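You operate a simulated robot arm through the tools that you are given. There is no shell and no other tool. Be economical: measure what you need, move in short steps, check, and stop when the job is done.

The job below is to be done with a simulated robot arm. You get a single attempt, and the scene is never put back.

JOB
Slot in the blue divider, shut the carton and tape the seam.
Fine: both flaps down before the tape; put the blue roller back. Set down upright: blue roller. A coat counts when it lies all over at full strength: go over it till it gets no stronger.

It is judged by the outcome, as a careful person would: the job done as asked, and still so three seconds after it is handed in. It fails if anything else is knocked over, pushed out of place, dropped, spilled or broken.

ROBOT AND FRAMES
A 7-joint arm with a two-finger parallel gripper on a trunk, on a base that drives. Base frame: it is fixed to the floor where the robot stands at the start and does not move with it; the origin is under the middle of the robot, x ahead of it, y to its left, z up; the surface under the hand at the start is at about z = 800. Readings come in mm, degrees, newtons and seconds.
With the tool pointing down near the work surface it reaches from about 260 to 580 mm from the robot's upright axis, wherever it stands. Its first joint turns from -166.0 to 166.0 degrees. Places, roughly: crate-side flap [300, 1200, 1000]; guides in the carton [300, 1000, 800]; jig-side flap [300, 900, 1000]; stack of paper tape [500, 800, 800]. Payload 3.4 kg.
The tool frame sits at the grasp point between the pads (the TCP): z along the fingers, y along the line on which they close. The tips reach 30 mm beyond it. Largest opening 94 mm; finger width 28, thickness 10; the body of the gripper, 50 by 96 mm, starts 55 mm behind the TCP.
Orientation is that of the tool frame in the base frame, as a unit quaternion [w, x, y, z]. With the fingers straight down and closing along the base's y, the tool's x points along the base's -x, its y along +y and its z along -z.

CONTROLS
- The arm moves only by the tool step_arm. Its argument "moves" is one flat list of numbers, 7 for each row, row after row: the shift along the tool's x, y, z in units of 20 mm (1.0 is 20 mm), then the turn, a rotation vector about the tool's x, y, z in units of 4 degrees (1.0 is 4 degrees), then the opening, from 0 (shut) to 1 (fully open). In form: [dx, dy, dz, ax, ay, az, gripper, dx, dy, dz, ax, ay, az, gripper, ...]. A call has 1 to 12 rows; each row shifts and turns the commanded pose from where the row before left it, along the tool's axes as they then stand. A call with a number of a shift or a turn outside -1 to 1 is refused whole. Each row takes 0.2 s and may step no farther than 50 mm and 8.6 degrees from the row before; otherwise, or with a gripper value out of range, the whole call is refused. Where a pose cannot be reached the arm comes as near as it can. A force on the tool above 70 N (or 10 N above the force at the start of the call, whichever is more), or a blocked arm, ends the call early, and 0.2 s more pass. Each finger travels about 72 mm/s and halts on what it meets, pressing with about 21 N; the grip force reading is that of the motor and also rises with nothing between the fingers. The clock runs only during rows and for 0.2 s after the last one: add rows that do not move to give the fingers time. The reply holds the time, the measured pose of the TCP, the force on the tool along the base axes, the opening and the grip force, in the units named above and with some noise, with the torque about the TCP (base axes, N m) and any sound that the robot's microphone picked up.
- Cameras (640 x 400 px; columns grow to the right, rows downward): "scene" is now at [2.4, 177.5, 1593.1]; the picture's right is [0.37, -0.93, 0.00], its down [-0.79, -0.31, -0.53] and it looks along [0.49, 0.20, -0.85] (base axes); focal length 258 px, centre (320, 200). "wrist" rides on the gripper at [76, 14, -103] in the tool frame; the picture's right is [-0.18, 0.98, 0.00], its down [-0.75, -0.14, -0.64] and it looks along [-0.63, -0.12, 0.77] (tool axes); focal length 243 px, centre (320, 200). There is no depth. A picture from a camera that has moved, and an enlarged one, comes with that camera's place and axes in the base frame and with its lens.
- get_image(camera): a new picture of that camera. No time passes.
- lift_body(by): slides the trunk up (or, below 0, down) by that many mm; the arm and the scene camera ride with it, the base frame stays. It gives what a move gives, with no picture.
- drive_base(legs): drives the robot by 1 to 6 legs, each [ahead, left, turn to the left] in mm, mm and degrees, along the robot's own axes; the way and the turn of a leg run together, so that a leg with both is an arc; at most 1500 mm and 180 degrees a leg. The arm and the cameras ride along, it lands a little off, and it stops where it bumps. It gives what a move gives.
- aim_head(pan, tilt): turns the head with the scene camera to pan (to the left, within 155 degrees either way) and tilt (down, from -29 to 69), counted from straight ahead of the robot. It gives what a move gives.
- inspect(camera, box): a new picture of the part [left, top, right, bottom] of that camera's present view, enlarged. No time passes.
- sign_off(): hands the job in; it is judged then, once.

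Go step by step. Nothing tells you exact positions but the pictures and the camera data: compare them with the known pose of the tool, close in by small moves and look again before you grip or let go. The budget is 120 turns and 98 pictures, counting those below and the enlarged ones. Unless the task says otherwise, let go and move clear before handing in.

The tools are called after ">>>" as name(argument=value, ...) on one line, values as JSON. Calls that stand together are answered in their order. step_arm: Moves the arm, as the interface text tells. Its arguments: {"type":"object","properties":{"moves":{"type":"array","items":{"type":"number"}}},"required":["moves"]} The other tools are called the same way: lift_body (by) slides the trunk up or down; drive_base (legs) drives the base; aim_head (pan, tilt) turns the head that bears the scene camera; get_image (camera) takes a picture; inspect (camera, box) takes an enlarged picture of a part of a camera's view; sign_off () hands the job in.

At the start:

```text
t: 0.0
tool_pos: [266.9, 220.7, 1109.6]
tcp_rot: [0.0, 0.0, 1.0, 0.0]
force: [-0.6, 1.3, 0.6]
wrist_torque: [0.0, -0.01, -0.02]
grip_width: 94.0
gripper_force: 0.1
trunk travel left (down, up): [-275.0, 111.0]
robot x, y, heading: [-0.5, -1.1, 0.1]
head pan, tilt: [21.7, 57.9]
```

scene: 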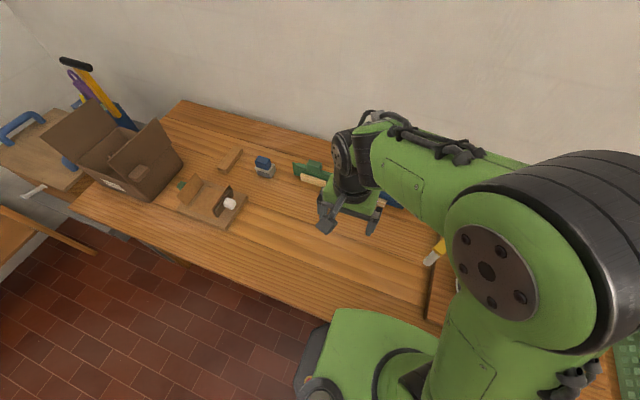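
wrist: 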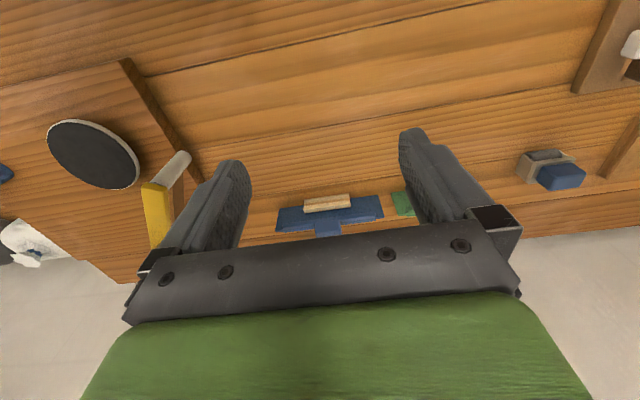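

I see a bench with a carton far to the left, a jig and several tools. I'll turn the head for a better look at the carton and at the right side of the bench.

>>> aim_head(pan=65, tilt=40)

>>> get_image(camera="scene")

>>> inspect(camera="scene", box=[220, 100, 480, 262])

```text
t: 1.1
tool_pos: [267.2, 221.3, 1110.0]
tcp_rot: [0.0, 0.0, 1.0, 0.0]
force: [-0.1, -0.8, 0.3]
wrist_torque: [0.0, -0.03, -0.01]
grip_width: 94.1
gripper_force: 0.0
trunk travel left (down, up): [-275.0, 111.0]
robot x, y, heading: [1.9, -3.1, -0.1]
head pan, tilt: [65.0, 40.0]
```

```text
95 pictures are left
camera scene: at [-25.8, 229.0, 1617.3], right [0.91, -0.42, 0.0], down [-0.27, -0.58, -0.77], along [0.32, 0.69, -0.64], focal length 258 px, centre (320, 200)
```

scene: 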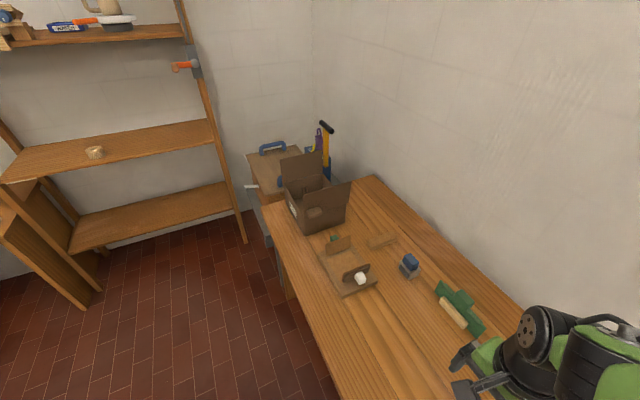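

```text
2.46 times, centred on (350, 181) of scene
camera zoom: at [-25.8, 229.0, 1617.3], right [0.91, -0.42, 0.0], down [-0.27, -0.58, -0.77], along [0.32, 0.69, -0.64], focal length 636 px, centre (246, 247)
```

zoom: 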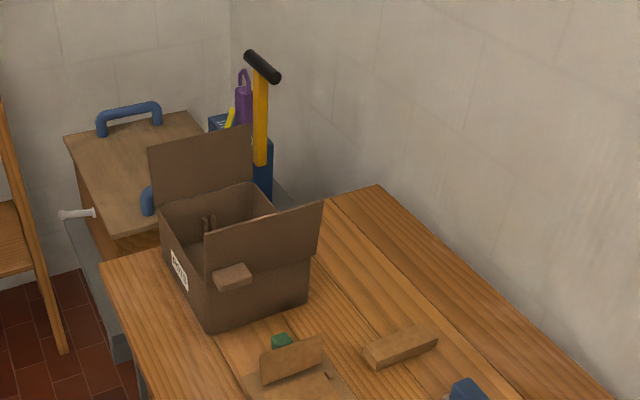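

Small objects need a closer look. I'll look at the bench stretch near the arm and at the jig.

>>> inspect(camera="scene", box=[300, 220, 500, 345])

>>> aim_head(pan=0, tilt=50)

>>> get_image(camera="scene")

>>> inspect(camera="wrist", box=[250, 100, 640, 260])

```text
3.20 times, centred on (400, 282) of scene
camera zoom: at [-25.8, 229.0, 1617.3], right [0.91, -0.42, 0.0], down [-0.27, -0.58, -0.77], along [0.32, 0.69, -0.64], focal length 827 px, centre (64, -64)
```

zoom: 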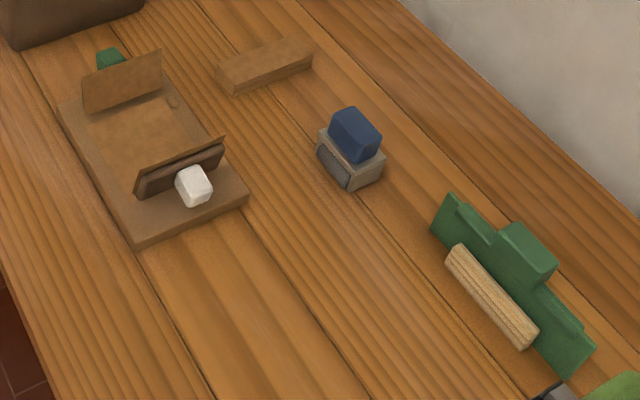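

```text
t: 2.5
tool_pos: [265.9, 220.2, 1110.3]
tcp_rot: [-0.001, 0.0, 1.0, 0.001]
force: [0.4, 0.0, 0.1]
wrist_torque: [0.01, 0.02, -0.01]
grip_width: 93.9
gripper_force: 0.1
trunk travel left (down, up): [-275.0, 111.0]
robot x, y, heading: [0.9, 1.7, 0.1]
head pan, tilt: [0.0, 50.0]
```

```text
92 pictures are left
camera scene: at [15.2, 152.1, 1603.1], right [0.0, -1.0, 0.0], down [-0.77, 0.0, -0.64], along [0.64, 0.0, -0.77], focal length 258 px, centre (320, 200)
```

scene: 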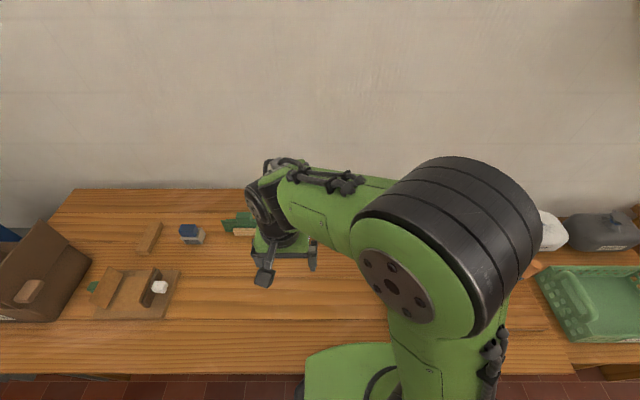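

```text
1.64 times, centred on (445, 180) of wrist
camera zoom: at [190.7, 234.9, 1213.1], right [0.18, 0.98, 0.0], down [0.75, -0.14, 0.64], along [0.63, -0.12, -0.77], focal length 398 px, centre (115, 233)
```

zoom: 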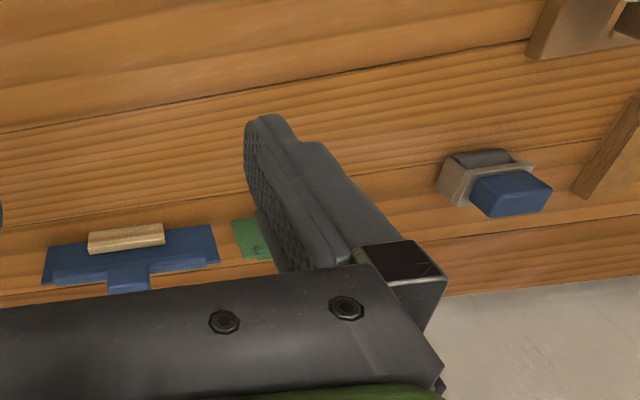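

The blue and green dividers stand along the back of the bench (blue at about [518,190]), the roller with the blue grip is at about [519,608], and the paper tape stack is near [500,755]. I'll bring the hand over the blue divider to look at it with the wrist camera.

>>> step_arm(moves=[-1, -0.1, 0.4, 0, 0, 0, 1, -1, -0.1, 0.4, 0, 0, 0, 1, -1, -0.1, 0.4, 0, 0, 0, 1, -1, -0.1, 0.4, 0, 0, 0, 1, -1, -0.1, 0.4, 0, 0, 0, 1, -1, -0.1, 0.4, 0, 0, 0, 1, -1, -0.1, 0.4, 0, 0, 0, 1, -1, -0.1, 0.4, 0, 0, 0, 1, -1, -0.1, 0.4, 0, 0, 0, 1, -1, -0.1, 0.4, 0, 0, 0, 1, -1, -0.1, 0.4, 0, 0, 0, 1, -1, -0.1, 0.4, 0, 0, 0, 1])

>>> get_image(camera="wrist")

>>> get_image(camera="scene")

```text
t: 5.1
tool_pos: [508.4, 196.4, 1014.7]
tcp_rot: [0.001, 0.0, 1.0, -0.001]
force: [0.3, -0.2, 0.8]
wrist_torque: [0.0, 0.03, 0.0]
grip_width: 94.4
gripper_force: 0.1
trunk travel left (down, up): [-275.0, 111.0]
robot x, y, heading: [-1.0, -1.1, 0.2]
head pan, tilt: [0.0, 50.0]
```

```text
90 pictures are left
camera wrist: at [432.4, 211.0, 1117.6], right [0.18, 0.98, 0.0], down [0.75, -0.14, 0.64], along [0.63, -0.12, -0.77], focal length 243 px, centre (320, 200)
```

wrist: 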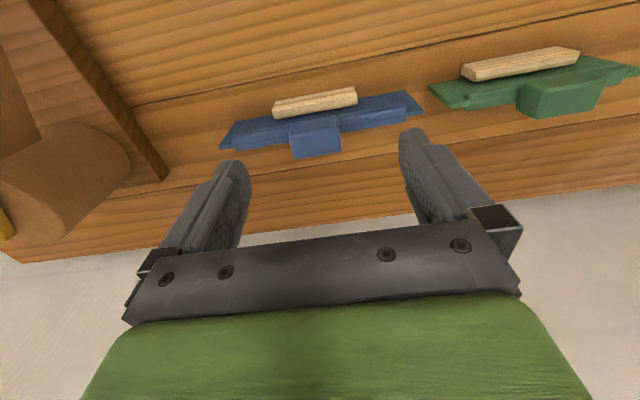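

```text
89 pictures are left
camera scene: at [16.2, 152.0, 1603.1], right [0.0, -1.0, 0.0], down [-0.77, 0.0, -0.64], along [0.64, 0.0, -0.77], focal length 258 px, centre (320, 200)
```

scene: 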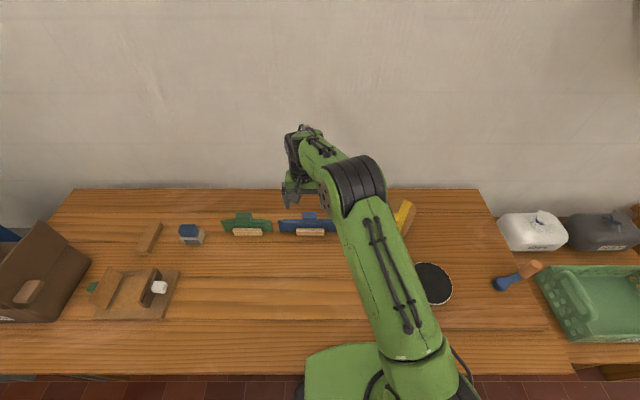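

>>> inspect(camera="wrist", box=[200, 40, 640, 180])

>>> inspect(camera="scene", box=[215, 195, 345, 250])

```text
1.45 times, centred on (420, 110) of wrist
camera zoom: at [432.4, 211.0, 1117.6], right [0.18, 0.98, 0.0], down [0.75, -0.14, 0.64], along [0.63, -0.12, -0.77], focal length 353 px, centre (174, 331)
```

zoom: 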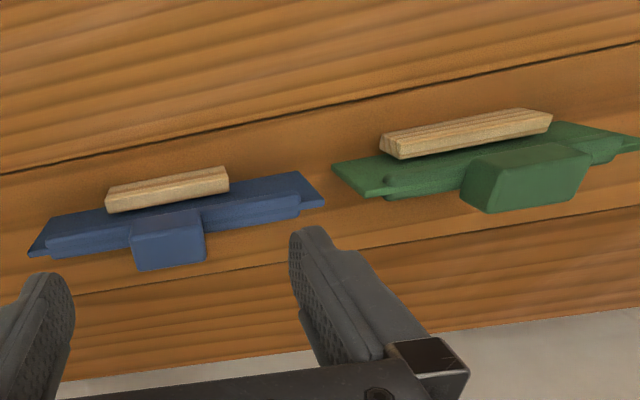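

```text
4.92 times, centred on (280, 222) of scene
camera zoom: at [16.2, 152.0, 1603.1], right [0.0, -1.0, 0.0], down [-0.77, 0.0, -0.64], along [0.64, 0.0, -0.77], focal length 1272 px, centre (517, 89)
```

zoom: 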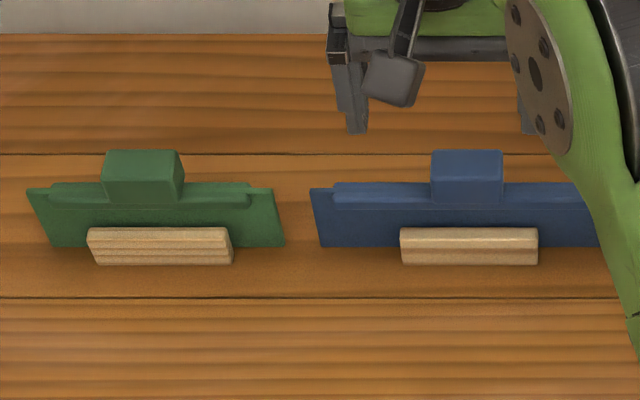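

The blue divider is an upright plate with a grip block on top, centred at about [543,186] with its top near z=880. Before gripping, I'll look at the carton's guides from here.

>>> aim_head(pan=72, tilt=40)

>>> inspect(camera="scene", box=[290, 110, 430, 250])

>>> inspect(camera="wrist", box=[210, 70, 430, 180])

```text
t: 6.5
tool_pos: [506.1, 196.4, 1014.4]
tcp_rot: [0.0, 0.0, 1.0, 0.0]
force: [-0.7, -0.3, 0.0]
wrist_torque: [0.02, 0.0, 0.0]
grip_width: 94.0
gripper_force: 0.0
trunk travel left (down, up): [-275.0, 111.0]
robot x, y, heading: [-2.3, -1.3, -0.2]
head pan, tilt: [72.0, 40.0]
```

```text
2.86 times, centred on (360, 180) of scene
camera zoom: at [-35.4, 232.9, 1617.3], right [0.95, -0.31, 0.0], down [-0.2, -0.61, -0.77], along [0.24, 0.73, -0.64], focal length 738 px, centre (206, 257)
```

zoom: 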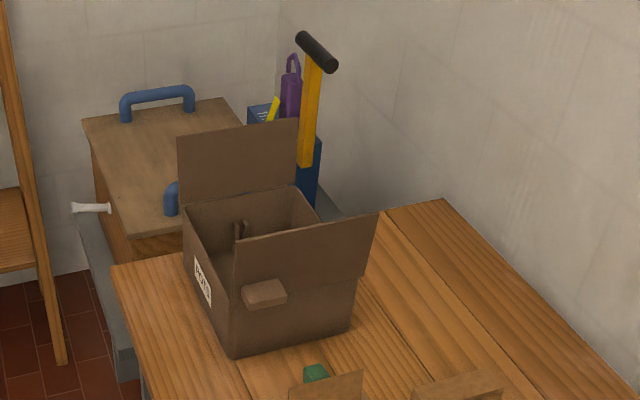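

```text
2.91 times, centred on (320, 125) of wrist
camera zoom: at [431.4, 211.2, 1117.9], right [0.18, 0.98, 0.0], down [0.75, -0.14, 0.64], along [0.63, -0.12, -0.77], focal length 706 px, centre (320, 418)
```

zoom: 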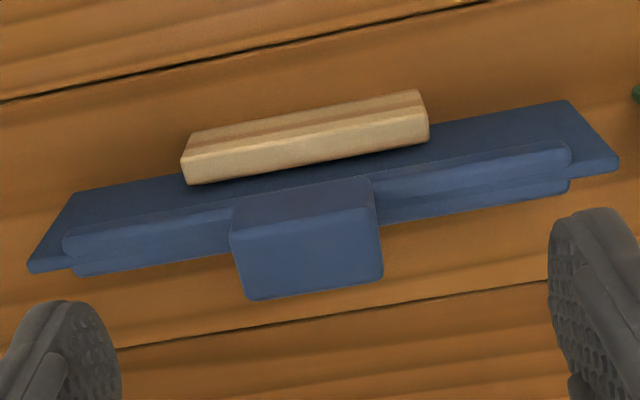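

The divider's plate runs along y, and the carton's guides sit mid-way on its y walls (carton roughly x 234–424, y 930–1170), so no yaw change is needed to insert it. I'll grip the block across x: shift the base left for reach and turn the wrist 90°.

>>> drive_base(legs=[[0, 190, 0]])

>>> step_arm(moves=[0, 0, 0, 0, 0, -1, 1, 0, 0, 0, 0, 0, -1, 1, 0, 0, 0, 0, 0, -1, 1, 0, 0, 0, 0, 0, -1, 1, 0, 0, 0, 0, 0, -1, 1, 0, 0, 0, 0, 0, -1, 1, 0, 0, 0, 0, 0, -1, 1, 0, 0, 0, 0, 0, -1, 1, 0, 0, 0, 0, 0, -1, 1, 0, 0, 0, 0, 0, -1, 1, 0, 0, 0, 0, 0, -1, 1, 0, 0, 0, 0, 0, -1, 1])

>>> step_arm(moves=[0, 0, 0, 0, 0, -1, 1, 0, 0, 0, 0, 0, -1, 1, 0, 0, 0, 0, 0, -1, 1, 0, 0, 0, 0, 0, -1, 1, 0, 0, 0, 0, 0, -1, 1, 0, 0, 0, 0, 0, -1, 1, 0, 0, 0, 0, 0, -1, 1, 0, 0, 0, 0, 0, -1, 1, 0, 0, 0, 0, 0, -1, 1, 0, 0, 0, 0, 0, -1, 1, 0, 0, 0, 0, 0, -0.5, 1])

>>> get_image(camera="wrist")

```text
t: 8.1
tool_pos: [507.2, 388.1, 1014.5]
tcp_rot: [0.0, -0.001, 1.0, -0.001]
force: [0.0, 0.1, 0.2]
wrist_torque: [-0.04, -0.01, -0.01]
grip_width: 93.9
gripper_force: 0.0
trunk travel left (down, up): [-275.0, 111.0]
robot x, y, heading: [1.6, 186.5, 0.1]
head pan, tilt: [72.0, 40.0]
```

```text
t: 10.7
tool_pos: [506.8, 387.5, 1015.9]
tcp_rot: [0.0, -0.408, 0.913, 0.0]
force: [0.0, 0.9, -0.2]
wrist_torque: [0.0, 0.0, -0.01]
grip_width: 94.0
gripper_force: 0.0
trunk travel left (down, up): [-275.0, 111.0]
robot x, y, heading: [1.9, 189.8, 0.3]
head pan, tilt: [72.0, 40.0]
```

```text
t: 13.1
tool_pos: [505.4, 387.0, 1014.0]
tcp_rot: [0.0, 0.708, -0.706, 0.0]
force: [-0.5, 0.2, -0.5]
wrist_torque: [0.01, 0.0, 0.0]
grip_width: 94.2
gripper_force: 0.0
trunk travel left (down, up): [-275.0, 111.0]
robot x, y, heading: [-1.9, 187.5, 0.3]
head pan, tilt: [72.0, 40.0]
```

```text
84 pictures are left
camera wrist: at [492.9, 310.9, 1117.8], right [-0.98, 0.18, 0.0], down [0.14, 0.75, 0.64], along [0.12, 0.63, -0.77], focal length 243 px, centre (320, 200)
```

wrist: 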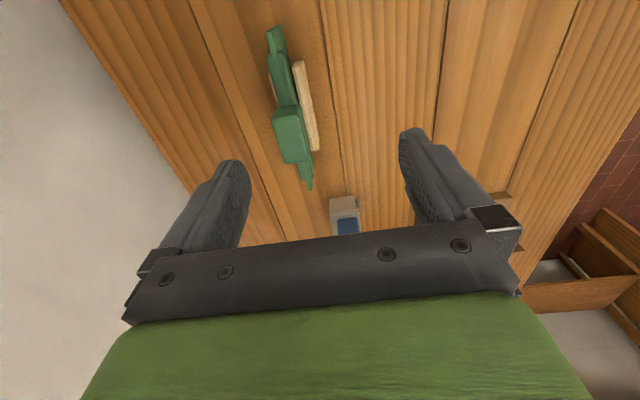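

Now moving over the blue divider.

>>> step_arm(moves=[1, -0.2, 0, 0, 0, 0, 1, 1, -0.2, 0, 0, 0, 0, 1, 1, -0.2, 0, 0, 0, 0, 1, 1, -0.2, 0, 0, 0, 0, 1, 1, -0.2, 0, 0, 0, 0, 1, 1, -0.2, 0.5, 0, 0, 0, 1, 1, -0.2, 0.5, 0, 0, 0, 1, 1, -0.2, 0.5, 0, 0, 0, 1, 1, -0.2, 0.5, 0, 0, 0, 1, 1, -0.2, 0.5, 0, 0, 0, 1])

>>> get_image(camera="wrist")

>>> aim_head(pan=0, tilt=50)

>>> get_image(camera="scene")

```text
t: 15.2
tool_pos: [547.3, 187.2, 965.3]
tcp_rot: [0.001, 0.708, -0.707, 0.0]
force: [-0.5, -0.3, 0.0]
wrist_torque: [0.0, 0.01, -0.02]
grip_width: 94.0
gripper_force: 0.1
trunk travel left (down, up): [-275.0, 111.0]
robot x, y, heading: [2.1, 189.5, 0.1]
head pan, tilt: [72.0, 40.0]
```

```text
83 pictures are left
camera wrist: at [533.6, 110.9, 1068.5], right [-0.98, 0.18, 0.0], down [0.14, 0.75, 0.64], along [0.12, 0.63, -0.77], focal length 243 px, centre (320, 200)
```

wrist: 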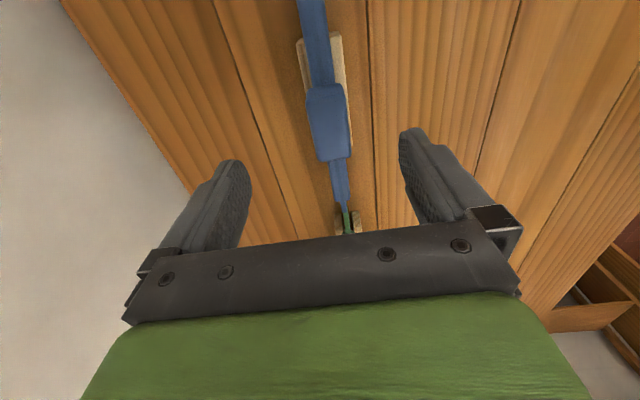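

```text
t: 16.7
tool_pos: [547.2, 187.5, 965.4]
tcp_rot: [0.001, 0.707, -0.707, 0.001]
force: [0.5, 0.4, 0.6]
wrist_torque: [0.03, 0.02, 0.0]
grip_width: 93.9
gripper_force: 0.1
trunk travel left (down, up): [-275.0, 111.0]
robot x, y, heading: [0.6, 192.0, 0.1]
head pan, tilt: [0.0, 50.0]
```

```text
82 pictures are left
camera scene: at [15.0, 341.3, 1603.1], right [0.0, -1.0, 0.0], down [-0.77, 0.0, -0.64], along [0.64, 0.0, -0.77], focal length 258 px, centre (320, 200)
```

scene: 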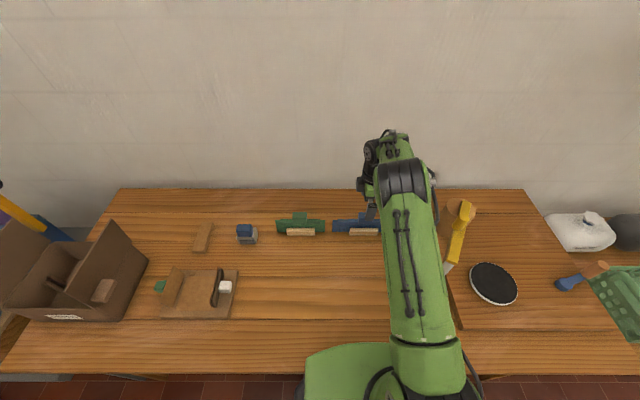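

Block centre is at about x=540. Lowering to z≈885 and checking.

>>> step_arm(moves=[0, 0.35, 1, 0, 0, 0, 1, 0, 0, 1, 0, 0, 0, 1, 0, 0, 1, 0, 0, 0, 1, 0, 0, 1, 0, 0, 0, 1, 0, 0, 0, 0, 0, 0, 1])

>>> get_image(camera="wrist")

>>> inspect(camera="scene", box=[270, 150, 440, 260])

```text
t: 17.9
tool_pos: [539.0, 186.8, 885.8]
tcp_rot: [-0.001, 0.707, -0.707, 0.001]
force: [0.0, 0.2, 0.4]
wrist_torque: [0.01, -0.01, -0.02]
grip_width: 93.9
gripper_force: 0.0
trunk travel left (down, up): [-275.0, 111.0]
robot x, y, heading: [1.6, 191.1, 0.1]
head pan, tilt: [0.0, 50.0]
```

```text
81 pictures are left
camera wrist: at [525.4, 112.0, 988.8], right [-0.98, 0.18, 0.0], down [0.14, 0.75, 0.64], along [0.12, 0.63, -0.77], focal length 243 px, centre (320, 200)
```

wrist: 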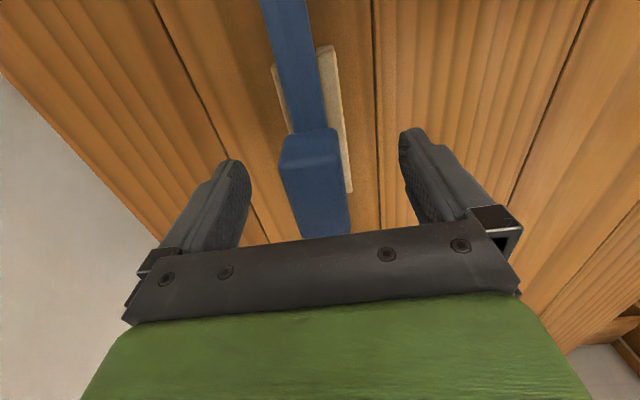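

```text
3.64 times, centred on (355, 205) of scene
camera zoom: at [14.6, 341.2, 1603.1], right [0.0, -1.0, 0.0], down [-0.77, 0.0, -0.64], along [0.64, 0.0, -0.77], focal length 940 px, centre (193, 182)
```

zoom: 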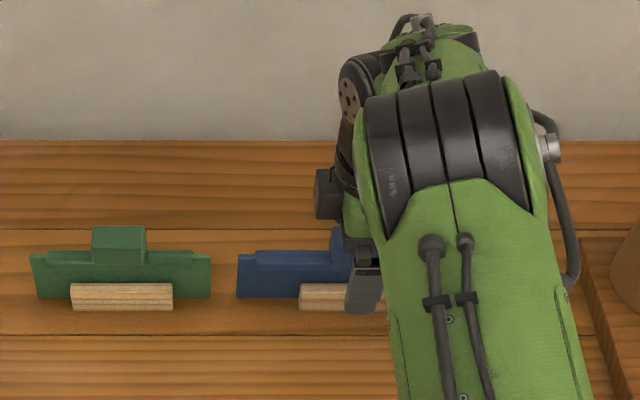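

The block sits between the fingers. I'll lower 8 mm more and close gently.

>>> step_arm(moves=[0, 0, 0.4, 0, 0, 0, 1, 0, 0, 0, 0, 0, 0, 0.6, 0, 0, 0, 0, 0, 0, 0.3, 0, 0, 0, 0, 0, 0, 0.1, 0, 0, 0, 0, 0, 0, 0, 0, 0, 0, 0, 0, 0, 0, 0, 0, 0, 0, 0, 0, 0])

>>> get_image(camera="wrist")

```text
t: 19.5
tool_pos: [540.1, 188.2, 877.6]
tcp_rot: [0.0, 0.708, -0.707, 0.0]
force: [-0.1, -1.2, 0.1]
wrist_torque: [0.01, -0.02, -0.05]
grip_width: 31.7
gripper_force: 20.7
trunk travel left (down, up): [-275.0, 111.0]
robot x, y, heading: [-1.0, 189.7, 0.1]
head pan, tilt: [0.0, 50.0]
```

```text
79 pictures are left
camera wrist: at [526.0, 111.8, 980.4], right [-0.98, 0.18, 0.0], down [0.14, 0.75, 0.64], along [0.12, 0.63, -0.77], focal length 243 px, centre (320, 200)
```

wrist: 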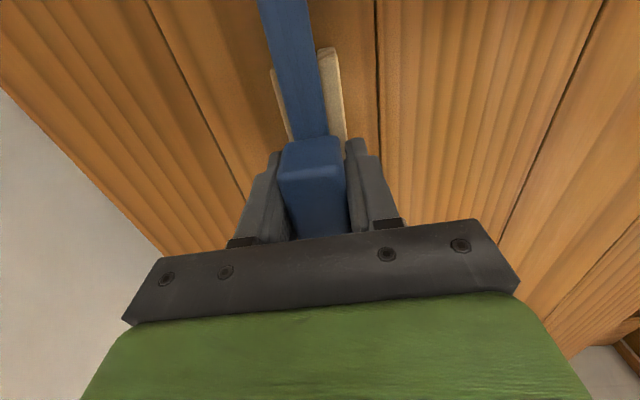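

Gripped (32 mm). Lifting straight up.

>>> step_arm(moves=[0, 0, -0.5, 0, 0, 0, 0, 0, 0, -0.5, 0, 0, 0, 0, 0, 0, -1, 0, 0, 0, 0, 0, 0, -1, 0, 0, 0, 0, 0, 0, -1, 0, 0, 0, 0, 0, 0, -1, 0, 0, 0, 0, 0, 0, -1, 0, 0, 0, 0, 0, 0, -1, 0, 0, 0, 0, 0, 0, -1, 0, 0, 0, 0, 0, 0, -1, 0, 0, 0, 0, 0, 0, -1, 0, 0, 0, 0])

>>> get_image(camera="wrist")

>>> inspect(camera="scene", box=[240, 90, 480, 250])

```text
t: 21.9
tool_pos: [539.2, 186.4, 1077.4]
tcp_rot: [0.0, 0.708, -0.707, 0.0]
force: [0.3, 0.3, -1.0]
wrist_torque: [0.01, 0.02, 0.02]
grip_width: 31.9
gripper_force: 20.9
trunk travel left (down, up): [-275.0, 111.0]
robot x, y, heading: [1.7, 190.1, -0.1]
head pan, tilt: [0.0, 50.0]
```

```text
78 pictures are left
camera wrist: at [525.9, 108.9, 1180.0], right [-0.98, 0.18, 0.0], down [0.14, 0.75, 0.64], along [0.12, 0.63, -0.77], focal length 243 px, centre (320, 200)
```

wrist: 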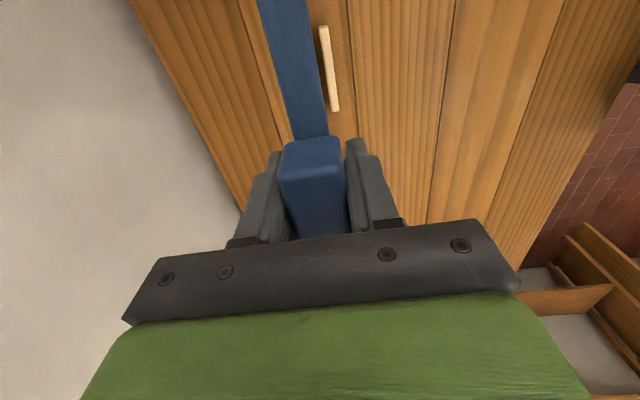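

```text
2.50 times, centred on (360, 170) of scene
camera zoom: at [14.6, 341.0, 1603.2], right [0.0, -1.0, 0.0], down [-0.77, 0.0, -0.64], along [0.64, 0.0, -0.77], focal length 646 px, centre (220, 275)
```

zoom: 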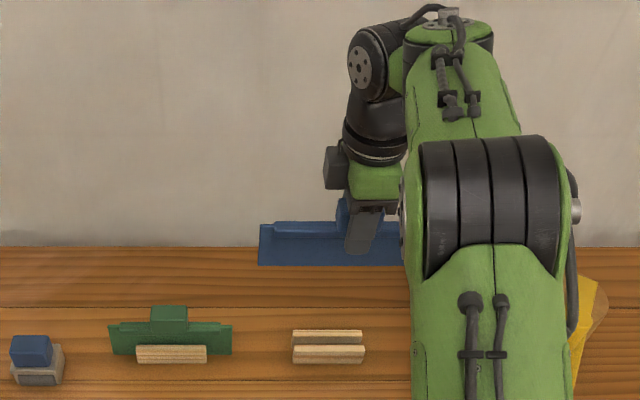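

The divider is out of its slotted stand; its bottom edge is about 77 mm below the TCP. I'll retract, raise the trunk and drive left toward the carton.

>>> step_arm(moves=[0, 1, 0, 0, 0, 0, 0, 0, 1, 0, 0, 0, 0, 0, 0, 1, 0, 0, 0, 0, 0, 0, 1, 0, 0, 0, 0, 0, 0, 1, 0, 0, 0, 0, 0, 0, 1, 0, 0, 0, 0, 0, 0, 1, 0, 0, 0, 0, 0, 0, 1, 0, 0, 0, 0, 0, 0, 1, 0, 0, 0, 0, 0, 0, 1, 0, 0, 0, 0, 0, 0, 0.5, 0, 0, 0, 0, 0])

>>> lift_body(by=105)

>>> drive_base(legs=[[0, 690, 0]])

>>> aim_head(pan=30, tilt=60)

>>> get_image(camera="scene")

>>> get_image(camera="wrist")

```text
t: 24.3
tool_pos: [329.4, 187.2, 1077.1]
tcp_rot: [0.0, 0.708, -0.706, 0.0]
force: [-0.2, -0.2, -0.7]
wrist_torque: [0.04, -0.03, -0.06]
grip_width: 31.8
gripper_force: 20.7
trunk travel left (down, up): [-275.0, 111.0]
robot x, y, heading: [2.4, 187.9, 0.1]
head pan, tilt: [0.0, 50.0]
```

```text
t: 25.9
tool_pos: [315.3, 186.5, 1132.9]
tcp_rot: [0.0, -0.707, 0.707, 0.0]
force: [0.4, -0.8, -1.0]
wrist_torque: [-0.01, -0.01, -0.04]
grip_width: 31.8
gripper_force: 21.5
trunk travel left (down, up): [-331.0, 54.0]
robot x, y, heading: [-14.4, 191.4, -0.0]
head pan, tilt: [0.0, 50.0]
stopped: the arm was blocked; the commanded pose is now the measured one
```

```text
t: 27.4
tool_pos: [286.6, 150.6, 1132.4]
tcp_rot: [0.006, -0.645, 0.764, 0.003]
force: [0.0, -0.2, 0.6]
wrist_torque: [-0.03, 0.04, -0.01]
grip_width: 31.8
gripper_force: 21.5
trunk travel left (down, up): [-331.0, 54.0]
robot x, y, heading: [-28.0, 219.7, -9.7]
head pan, tilt: [0.0, 50.0]
stopped in leg 1: the robot was blocked; the commanded pose is now the measured one
```

```text
t: 28.3
tool_pos: [284.5, 149.6, 1133.2]
tcp_rot: [0.009, -0.646, 0.763, 0.002]
force: [0.5, 0.5, -0.2]
wrist_torque: [0.01, -0.01, -0.01]
grip_width: 31.3
gripper_force: 21.1
trunk travel left (down, up): [-331.0, 54.0]
robot x, y, heading: [-29.3, 218.9, -9.5]
head pan, tilt: [30.0, 60.0]
```

```text
76 pictures are left
camera scene: at [-18.2, 381.2, 1647.5], right [0.35, -0.94, -0.01], down [-0.81, -0.29, -0.51], along [0.48, 0.19, -0.86], focal length 258 px, centre (320, 200)
```

scene: 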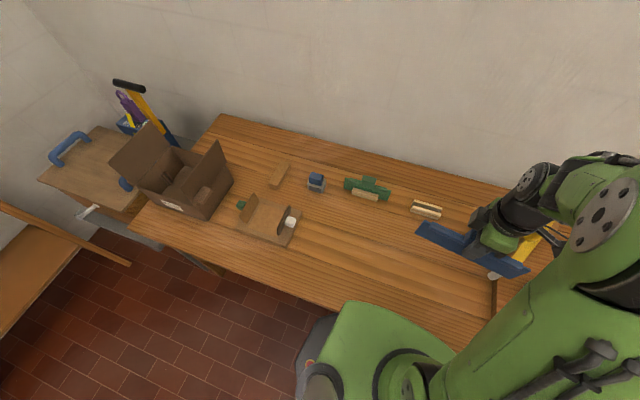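

```text
75 pictures are left
camera wrist: at [257.7, 75.3, 1234.5], right [-0.94, 0.35, 0.0], down [0.26, 0.71, 0.66], along [0.23, 0.61, -0.75], focal length 243 px, centre (320, 200)
```

wrist: 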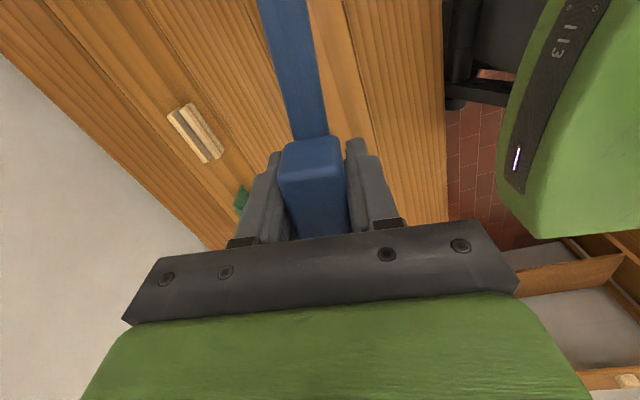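

Something blocked the lift and the drive, so I need to see what touches before moving again.

>>> aim_head(pan=-10, tilt=69)

>>> get_image(camera="scene")

```text
t: 29.4
tool_pos: [285.6, 149.8, 1132.6]
tcp_rot: [0.009, -0.645, 0.764, 0.002]
force: [0.2, 0.1, -0.5]
wrist_torque: [0.0, -0.02, 0.0]
grip_width: 31.7
gripper_force: 21.0
trunk travel left (down, up): [-331.0, 54.0]
robot x, y, heading: [-29.5, 225.0, -9.7]
head pan, tilt: [-10.0, 68.8]
```

```text
74 pictures are left
camera scene: at [-28.4, 340.4, 1637.5], right [-0.34, -0.94, -0.02], down [-0.87, 0.32, -0.37], along [0.35, -0.11, -0.93], focal length 258 px, centre (320, 200)
```

scene: 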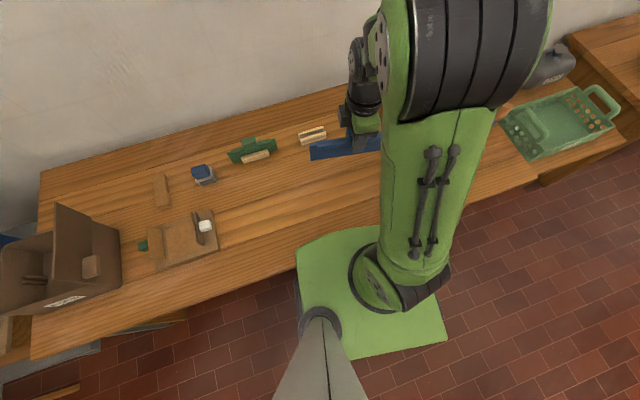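

>>> inspect(camera="wrist", box=[400, 0, 640, 250])

>>> inspect(camera="scene", box=[230, 130, 480, 380])

```text
1.60 times, centred on (520, 125) of wrist
camera zoom: at [257.3, 76.0, 1234.9], right [-0.94, 0.35, -0.01], down [0.26, 0.71, 0.66], along [0.23, 0.61, -0.75], focal length 388 px, centre (0, 320)
```

zoom: 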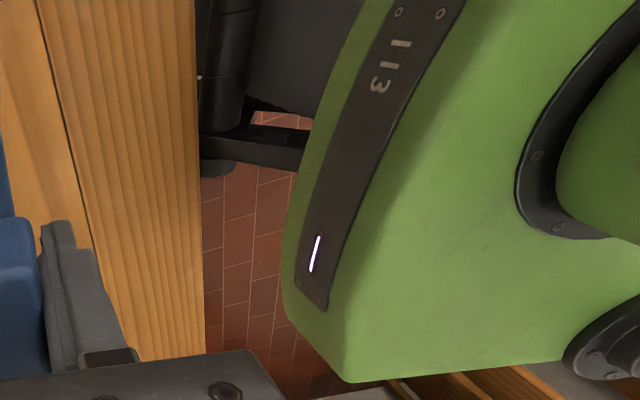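

```text
1.60 times, centred on (355, 255) of scene
camera zoom: at [-28.4, 340.4, 1637.5], right [-0.34, -0.94, -0.02], down [-0.87, 0.32, -0.37], along [0.35, -0.11, -0.93], focal length 414 px, centre (264, 112)
```

zoom: 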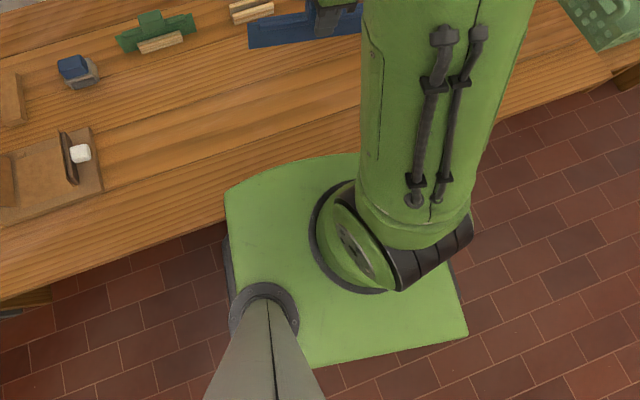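

The robot seems slightly tilted and wedged: part of the trunk probably caught under the bench edge when rising. I'll lower the trunk back.

>>> lift_body(by=-56)

>>> get_image(camera="scene")

```text
t: 30.4
tool_pos: [298.1, 170.4, 1077.5]
tcp_rot: [-0.001, -0.645, 0.764, -0.001]
force: [0.4, 0.3, -1.4]
wrist_torque: [-0.03, 0.01, 0.01]
grip_width: 32.1
gripper_force: 21.0
trunk travel left (down, up): [-275.0, 110.0]
robot x, y, heading: [-27.0, 228.3, -9.5]
head pan, tilt: [-10.0, 68.8]
```

```text
71 pictures are left
camera scene: at [-9.5, 367.3, 1581.1], right [-0.34, -0.94, 0.0], down [-0.88, 0.31, -0.36], along [0.34, -0.12, -0.93], focal length 258 px, centre (320, 200)
```

scene: 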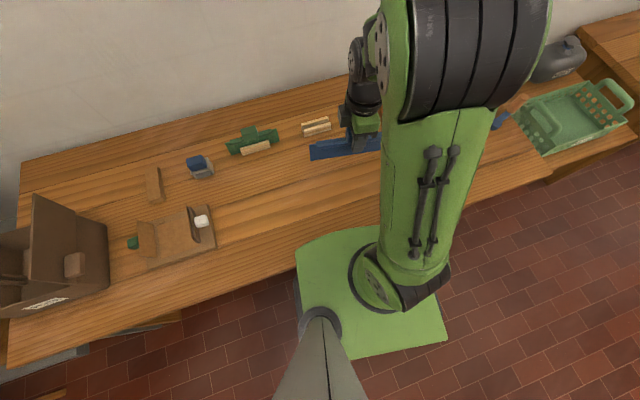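

The trunk is back and level again. I'll straighten the heading and raise the arm instead of the trunk.

>>> drive_base(legs=[[0, 0, 9.5]])

>>> step_arm(moves=[0, 0, -1, 0, 0, 0, 0, 0, 0, -1, 0, 0, 0, 0, 0, 0, -1, 0, 0, 0, 0, 0, 0, -1, 0, 0, 0, 0, 0, 0, -1, 0, 0, 0, 0])

```text
t: 31.5
tool_pos: [302.5, 223.1, 1078.7]
tcp_rot: [0.0, 0.708, -0.707, 0.0]
force: [-0.4, 0.1, -0.5]
wrist_torque: [-0.02, 0.01, -0.01]
grip_width: 31.7
gripper_force: 20.7
trunk travel left (down, up): [-275.0, 110.0]
robot x, y, heading: [-25.4, 227.7, 0.0]
head pan, tilt: [-10.0, 68.8]
```

```text
t: 32.7
tool_pos: [304.1, 223.4, 1177.6]
tcp_rot: [0.0, 0.707, -0.707, 0.001]
force: [0.1, -0.2, -0.4]
wrist_torque: [-0.01, 0.02, 0.01]
grip_width: 31.6
gripper_force: 20.7
trunk travel left (down, up): [-275.0, 110.0]
robot x, y, heading: [-29.0, 224.5, 0.1]
head pan, tilt: [-10.0, 68.8]
```

Bottom edge is now at about z=1100, above the flaps. Driving left.

>>> drive_base(legs=[[0, 650, 0]])

>>> aim_head(pan=15, tilt=60)

>>> get_image(camera="scene")

>>> get_image(camera="wrist")

```text
t: 36.3
tool_pos: [305.4, 884.1, 1177.9]
tcp_rot: [-0.001, -0.703, 0.711, -0.001]
force: [0.0, 0.6, -0.5]
wrist_torque: [0.0, 0.03, 0.0]
grip_width: 31.9
gripper_force: 20.9
trunk travel left (down, up): [-275.0, 110.0]
robot x, y, heading: [-24.7, 892.7, -0.8]
head pan, tilt: [-10.0, 68.8]
```

```text
t: 37.2
tool_pos: [305.3, 882.8, 1177.2]
tcp_rot: [0.0, -0.703, 0.711, 0.0]
force: [-0.3, -0.8, -0.3]
wrist_torque: [-0.03, 0.0, -0.05]
grip_width: 32.0
gripper_force: 21.8
trunk travel left (down, up): [-275.0, 110.0]
robot x, y, heading: [-20.9, 895.5, -0.8]
head pan, tilt: [15.0, 60.0]
```

```text
70 pictures are left
camera scene: at [-18.9, 1058.6, 1590.7], right [0.25, -0.97, 0.0], down [-0.84, -0.21, -0.5], along [0.48, 0.12, -0.87], focal length 258 px, centre (320, 200)
```

scene: 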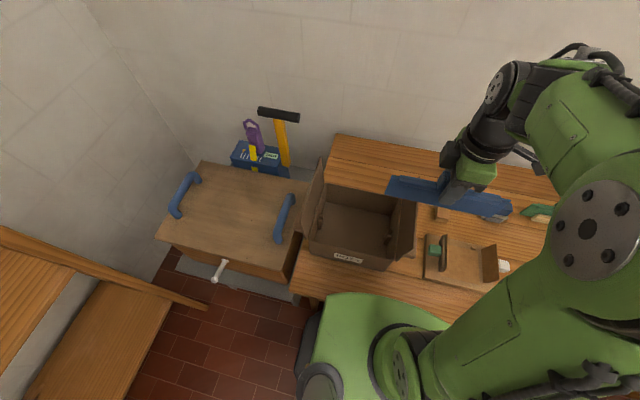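

```text
69 pictures are left
camera wrist: at [292.3, 807.4, 1280.1], right [-0.98, 0.2, 0.0], down [0.15, 0.75, 0.64], along [0.13, 0.63, -0.77], focal length 243 px, centre (320, 200)
```

wrist: 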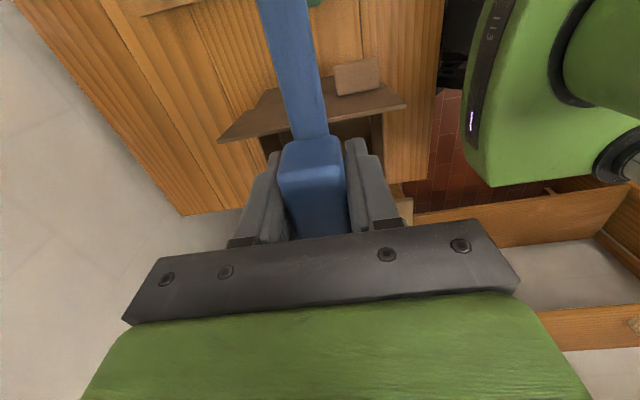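

Good view now. Zooming into the carton to locate its walls and guides.

>>> inspect(camera="scene", box=[280, 140, 440, 280])

```text
2.86 times, centred on (360, 210) of scene
camera zoom: at [-18.9, 1058.6, 1590.7], right [0.25, -0.97, 0.0], down [-0.84, -0.21, -0.5], along [0.48, 0.12, -0.87], focal length 738 px, centre (206, 171)
```

zoom: 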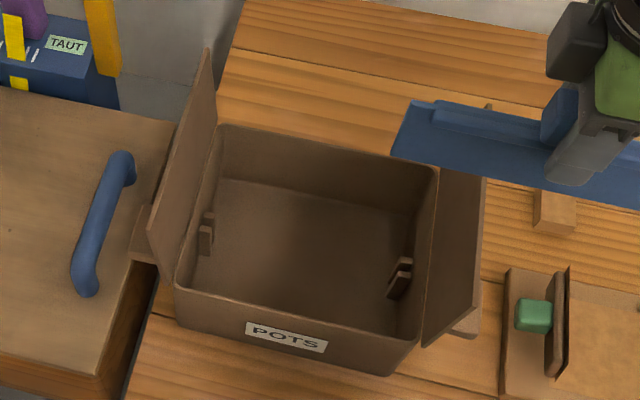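

>>> inspect(camera="scene", box=[375, 140, 535, 240])

```text
4.00 times, centred on (455, 190) of scene
camera zoom: at [-18.9, 1058.6, 1590.7], right [0.25, -0.97, 0.0], down [-0.84, -0.21, -0.5], along [0.48, 0.12, -0.87], focal length 1034 px, centre (-220, 240)
```

zoom: 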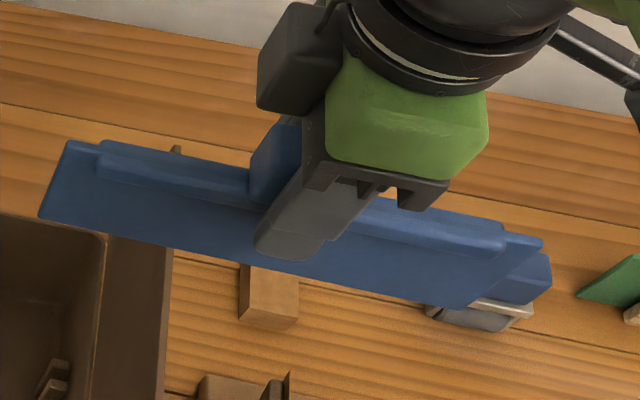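

Slot is at about x=320, with the carton's interior centred at y≈1033; the plate's centre is about 6 mm to the −y side of the TCP. I'll drive 140 mm further left so that the arm comes straight in from the front, then fix the residual.

>>> drive_base(legs=[[0, 145, 0.8]])

```text
t: 38.1
tool_pos: [302.5, 894.2, 1176.8]
tcp_rot: [0.0, -0.698, 0.717, 0.0]
force: [-0.8, 0.1, 0.3]
wrist_torque: [-0.03, 0.01, 0.03]
grip_width: 31.4
gripper_force: 20.9
trunk travel left (down, up): [-275.0, 110.0]
robot x, y, heading: [-27.7, 903.7, -1.5]
head pan, tilt: [15.0, 60.0]
stopped in leg 1: the robot was blocked; the commanded pose is now the measured one
```

The base bumps something on the left there, so I'll back off a little and use the arm for the rest.

>>> drive_base(legs=[[0, -15, 1.5]])

```text
t: 38.9
tool_pos: [303.8, 885.4, 1177.3]
tcp_rot: [0.0, 0.707, -0.707, -0.001]
force: [-0.3, -0.3, -0.4]
wrist_torque: [0.01, 0.03, -0.01]
grip_width: 31.5
gripper_force: 21.2
trunk travel left (down, up): [-275.0, 110.0]
robot x, y, heading: [-28.8, 887.6, -0.1]
head pan, tilt: [15.0, 60.0]
```

>>> step_arm(moves=[-1, -0.1, 0, 0, 0, 0, 0, -1, -0.1, 0, 0, 0, 0, 0, -1, -0.1, 0, 0, 0, 0, 0, -1, -0.1, 0, 0, 0, 0, 0, -1, -0.1, 0, 0, 0, 0, 0, -1, -0.1, 0, 0, 0, 0, 0, -1, -0.1, 0, 0, 0, 0, 0, -0.7, -0.1, 0, 0, 0, 0, 0])

>>> get_image(camera="wrist")

>>> inspect(camera="scene", box=[240, 100, 480, 300])

```text
t: 40.7
tool_pos: [320.3, 1039.9, 1176.6]
tcp_rot: [0.001, 0.707, -0.707, 0.0]
force: [-0.3, 0.1, -0.4]
wrist_torque: [-0.02, 0.02, 0.0]
grip_width: 31.6
gripper_force: 21.0
trunk travel left (down, up): [-275.0, 110.0]
robot x, y, heading: [-27.1, 887.7, 0.0]
head pan, tilt: [15.0, 60.0]
```

```text
66 pictures are left
camera wrist: at [307.1, 964.3, 1279.5], right [-0.98, 0.18, 0.0], down [0.14, 0.75, 0.64], along [0.12, 0.63, -0.77], focal length 243 px, centre (320, 200)
```

wrist: 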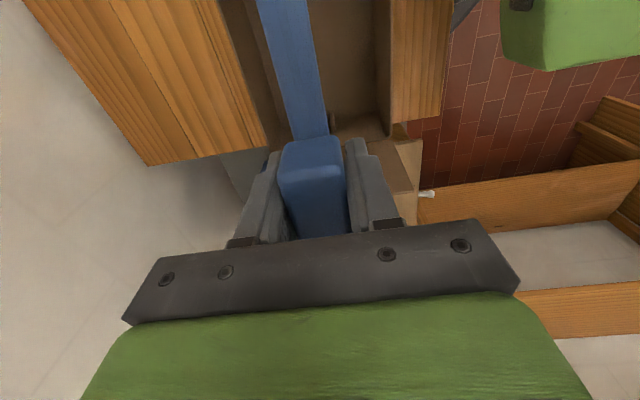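

```text
2.00 times, centred on (360, 200) of scene
camera zoom: at [-24.2, 1057.7, 1590.7], right [0.26, -0.97, 0.0], down [-0.84, -0.22, -0.5], along [0.48, 0.13, -0.87], focal length 517 px, centre (240, 200)
```

zoom: 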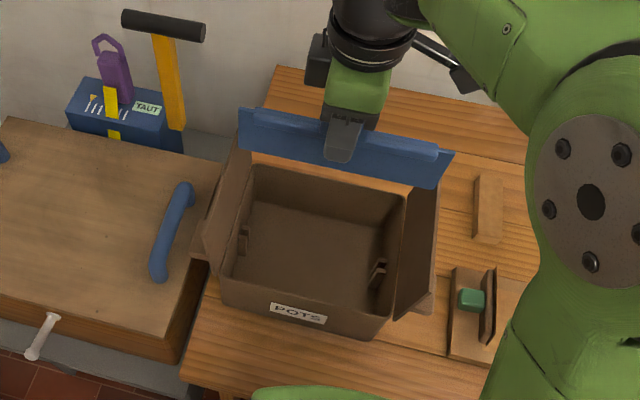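

Lowering until the divider's bottom is just above the rim, then checking alignment.

>>> step_arm(moves=[0, 0, 1, 0, 0, 0, 0, 0, 0, 1, 0, 0, 0, 0, 0, 0, 1, 0, 0, 0, 0, 0, 0, 1, 0, 0, 0, 0, 0, 0, 1, 0, 0, 0, 0, 0, 0, 1, 0, 0, 0, 0, 0, 0, 1, 0, 0, 0, 0, 0, 0, 0.5, 0, 0, 0, 0])

>>> get_image(camera="wrist")

>>> inspect(camera="scene", box=[320, 150, 480, 270])

```text
t: 42.5
tool_pos: [318.3, 1038.8, 1025.5]
tcp_rot: [-0.001, -0.707, 0.707, -0.001]
force: [-0.2, 0.5, -0.7]
wrist_torque: [0.01, 0.02, 0.0]
grip_width: 32.0
gripper_force: 20.4
trunk travel left (down, up): [-275.0, 110.0]
robot x, y, heading: [-30.5, 887.5, -0.1]
head pan, tilt: [15.0, 60.0]
```

```text
64 pictures are left
camera wrist: at [305.3, 963.6, 1128.8], right [-0.98, 0.18, 0.0], down [0.14, 0.75, 0.64], along [0.12, 0.63, -0.77], focal length 243 px, centre (320, 200)
```

wrist: 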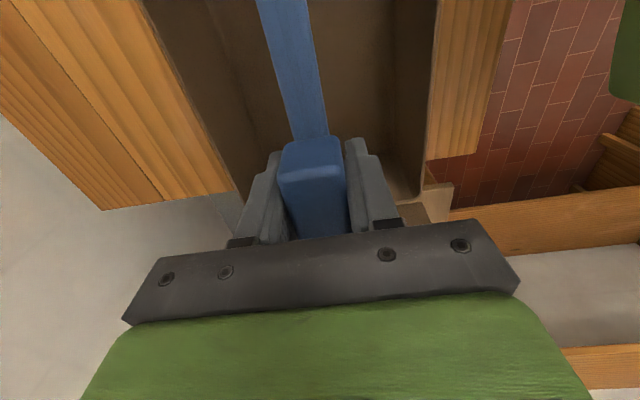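

```text
3.33 times, centred on (400, 210) of scene
camera zoom: at [-24.3, 1057.2, 1590.7], right [0.26, -0.97, 0.0], down [-0.84, -0.22, -0.5], along [0.48, 0.13, -0.87], focal length 862 px, centre (53, 167)
```

zoom: 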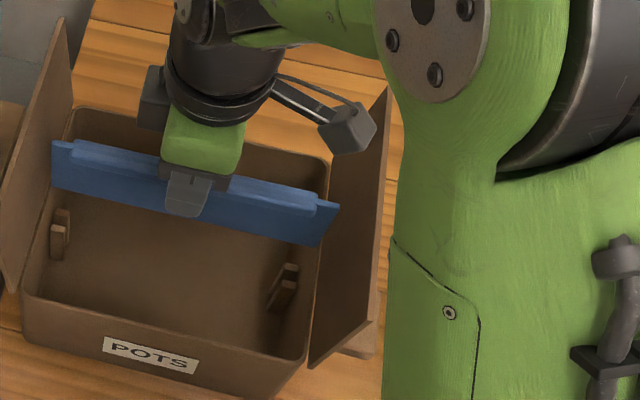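

>>> inspect(camera="scene", box=[375, 205, 425, 255])

>>> inspect(camera="scene", box=[315, 195, 355, 235])

```text
8.00 times, centred on (400, 230) of scene
camera zoom: at [-24.3, 1057.2, 1590.7], right [0.26, -0.97, 0.0], down [-0.84, -0.22, -0.5], along [0.48, 0.13, -0.87], focal length 2068 px, centre (-320, -40)
```

zoom: 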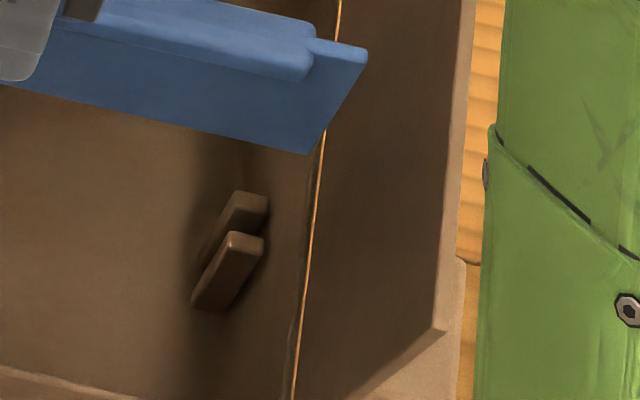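

```text
10.00 times, centred on (335, 215) of scene
camera zoom: at [-24.3, 1057.2, 1590.7], right [0.26, -0.97, 0.0], down [-0.84, -0.22, -0.5], along [0.48, 0.13, -0.87], focal length 2585 px, centre (170, 50)
```

zoom: 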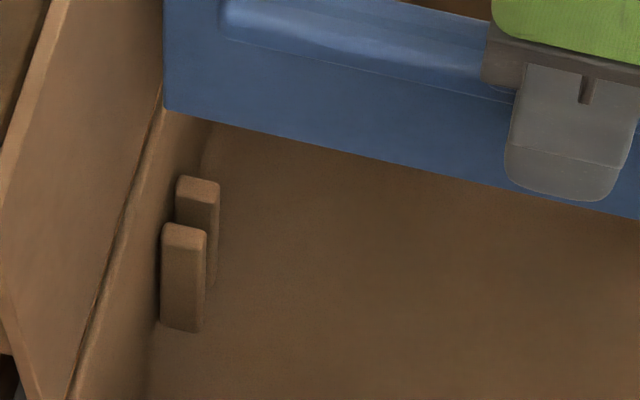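

The guide slot centre computes to x≈319.5–320 and the plate is there too within a millimetre or two. Lowering until the bottom edge is just above the guide tops (z≈872).

>>> step_arm(moves=[0.08, 0, 1, 0, 0, 0, 0, 0, 0, 1, 0, 0, 0, 0, 0, 0, 1, 0, 0, 0, 0, 0, 0, 0.2, 0, 0, 0, 0, 0, 0, 0, 0, 0, 0, 0])

>>> inspect(camera="scene", box=[375, 205, 425, 255])

>>> inspect(camera="scene", box=[315, 180, 365, 230])

```text
t: 43.7
tool_pos: [318.3, 1038.1, 962.0]
tcp_rot: [0.001, 0.707, -0.707, 0.002]
force: [0.0, 0.4, -0.9]
wrist_torque: [-0.01, 0.02, 0.03]
grip_width: 31.7
gripper_force: 21.1
trunk travel left (down, up): [-275.0, 110.0]
robot x, y, heading: [-24.0, 887.8, -0.1]
head pan, tilt: [15.0, 60.0]
```

```text
8.00 times, centred on (400, 230) of scene
camera zoom: at [-24.2, 1057.3, 1590.7], right [0.26, -0.97, 0.0], down [-0.84, -0.22, -0.5], along [0.48, 0.13, -0.87], focal length 2068 px, centre (-320, -40)
```

zoom: 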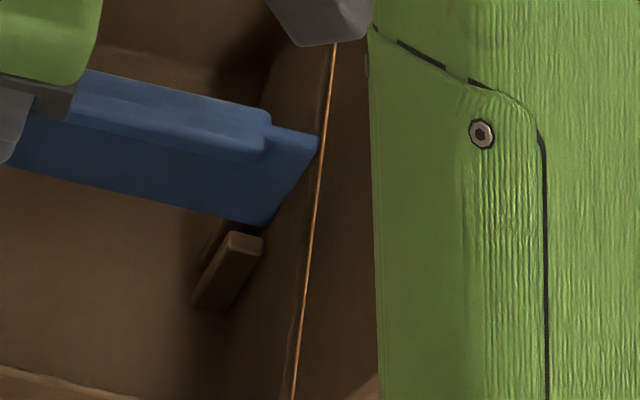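

```text
8.00 times, centred on (340, 205) of scene
camera zoom: at [-24.2, 1057.3, 1590.7], right [0.26, -0.97, 0.0], down [-0.84, -0.22, -0.5], along [0.48, 0.13, -0.87], focal length 2068 px, centre (160, 160)
```

zoom: 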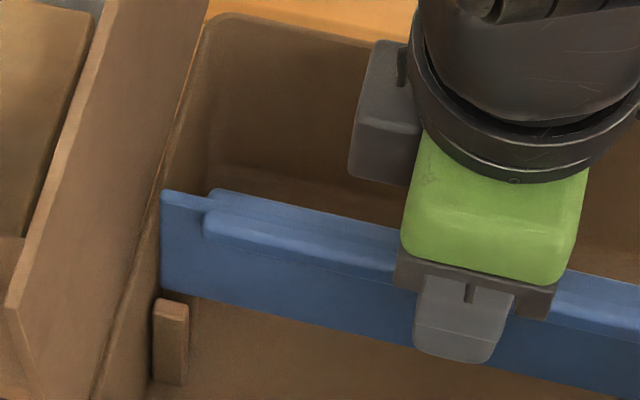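

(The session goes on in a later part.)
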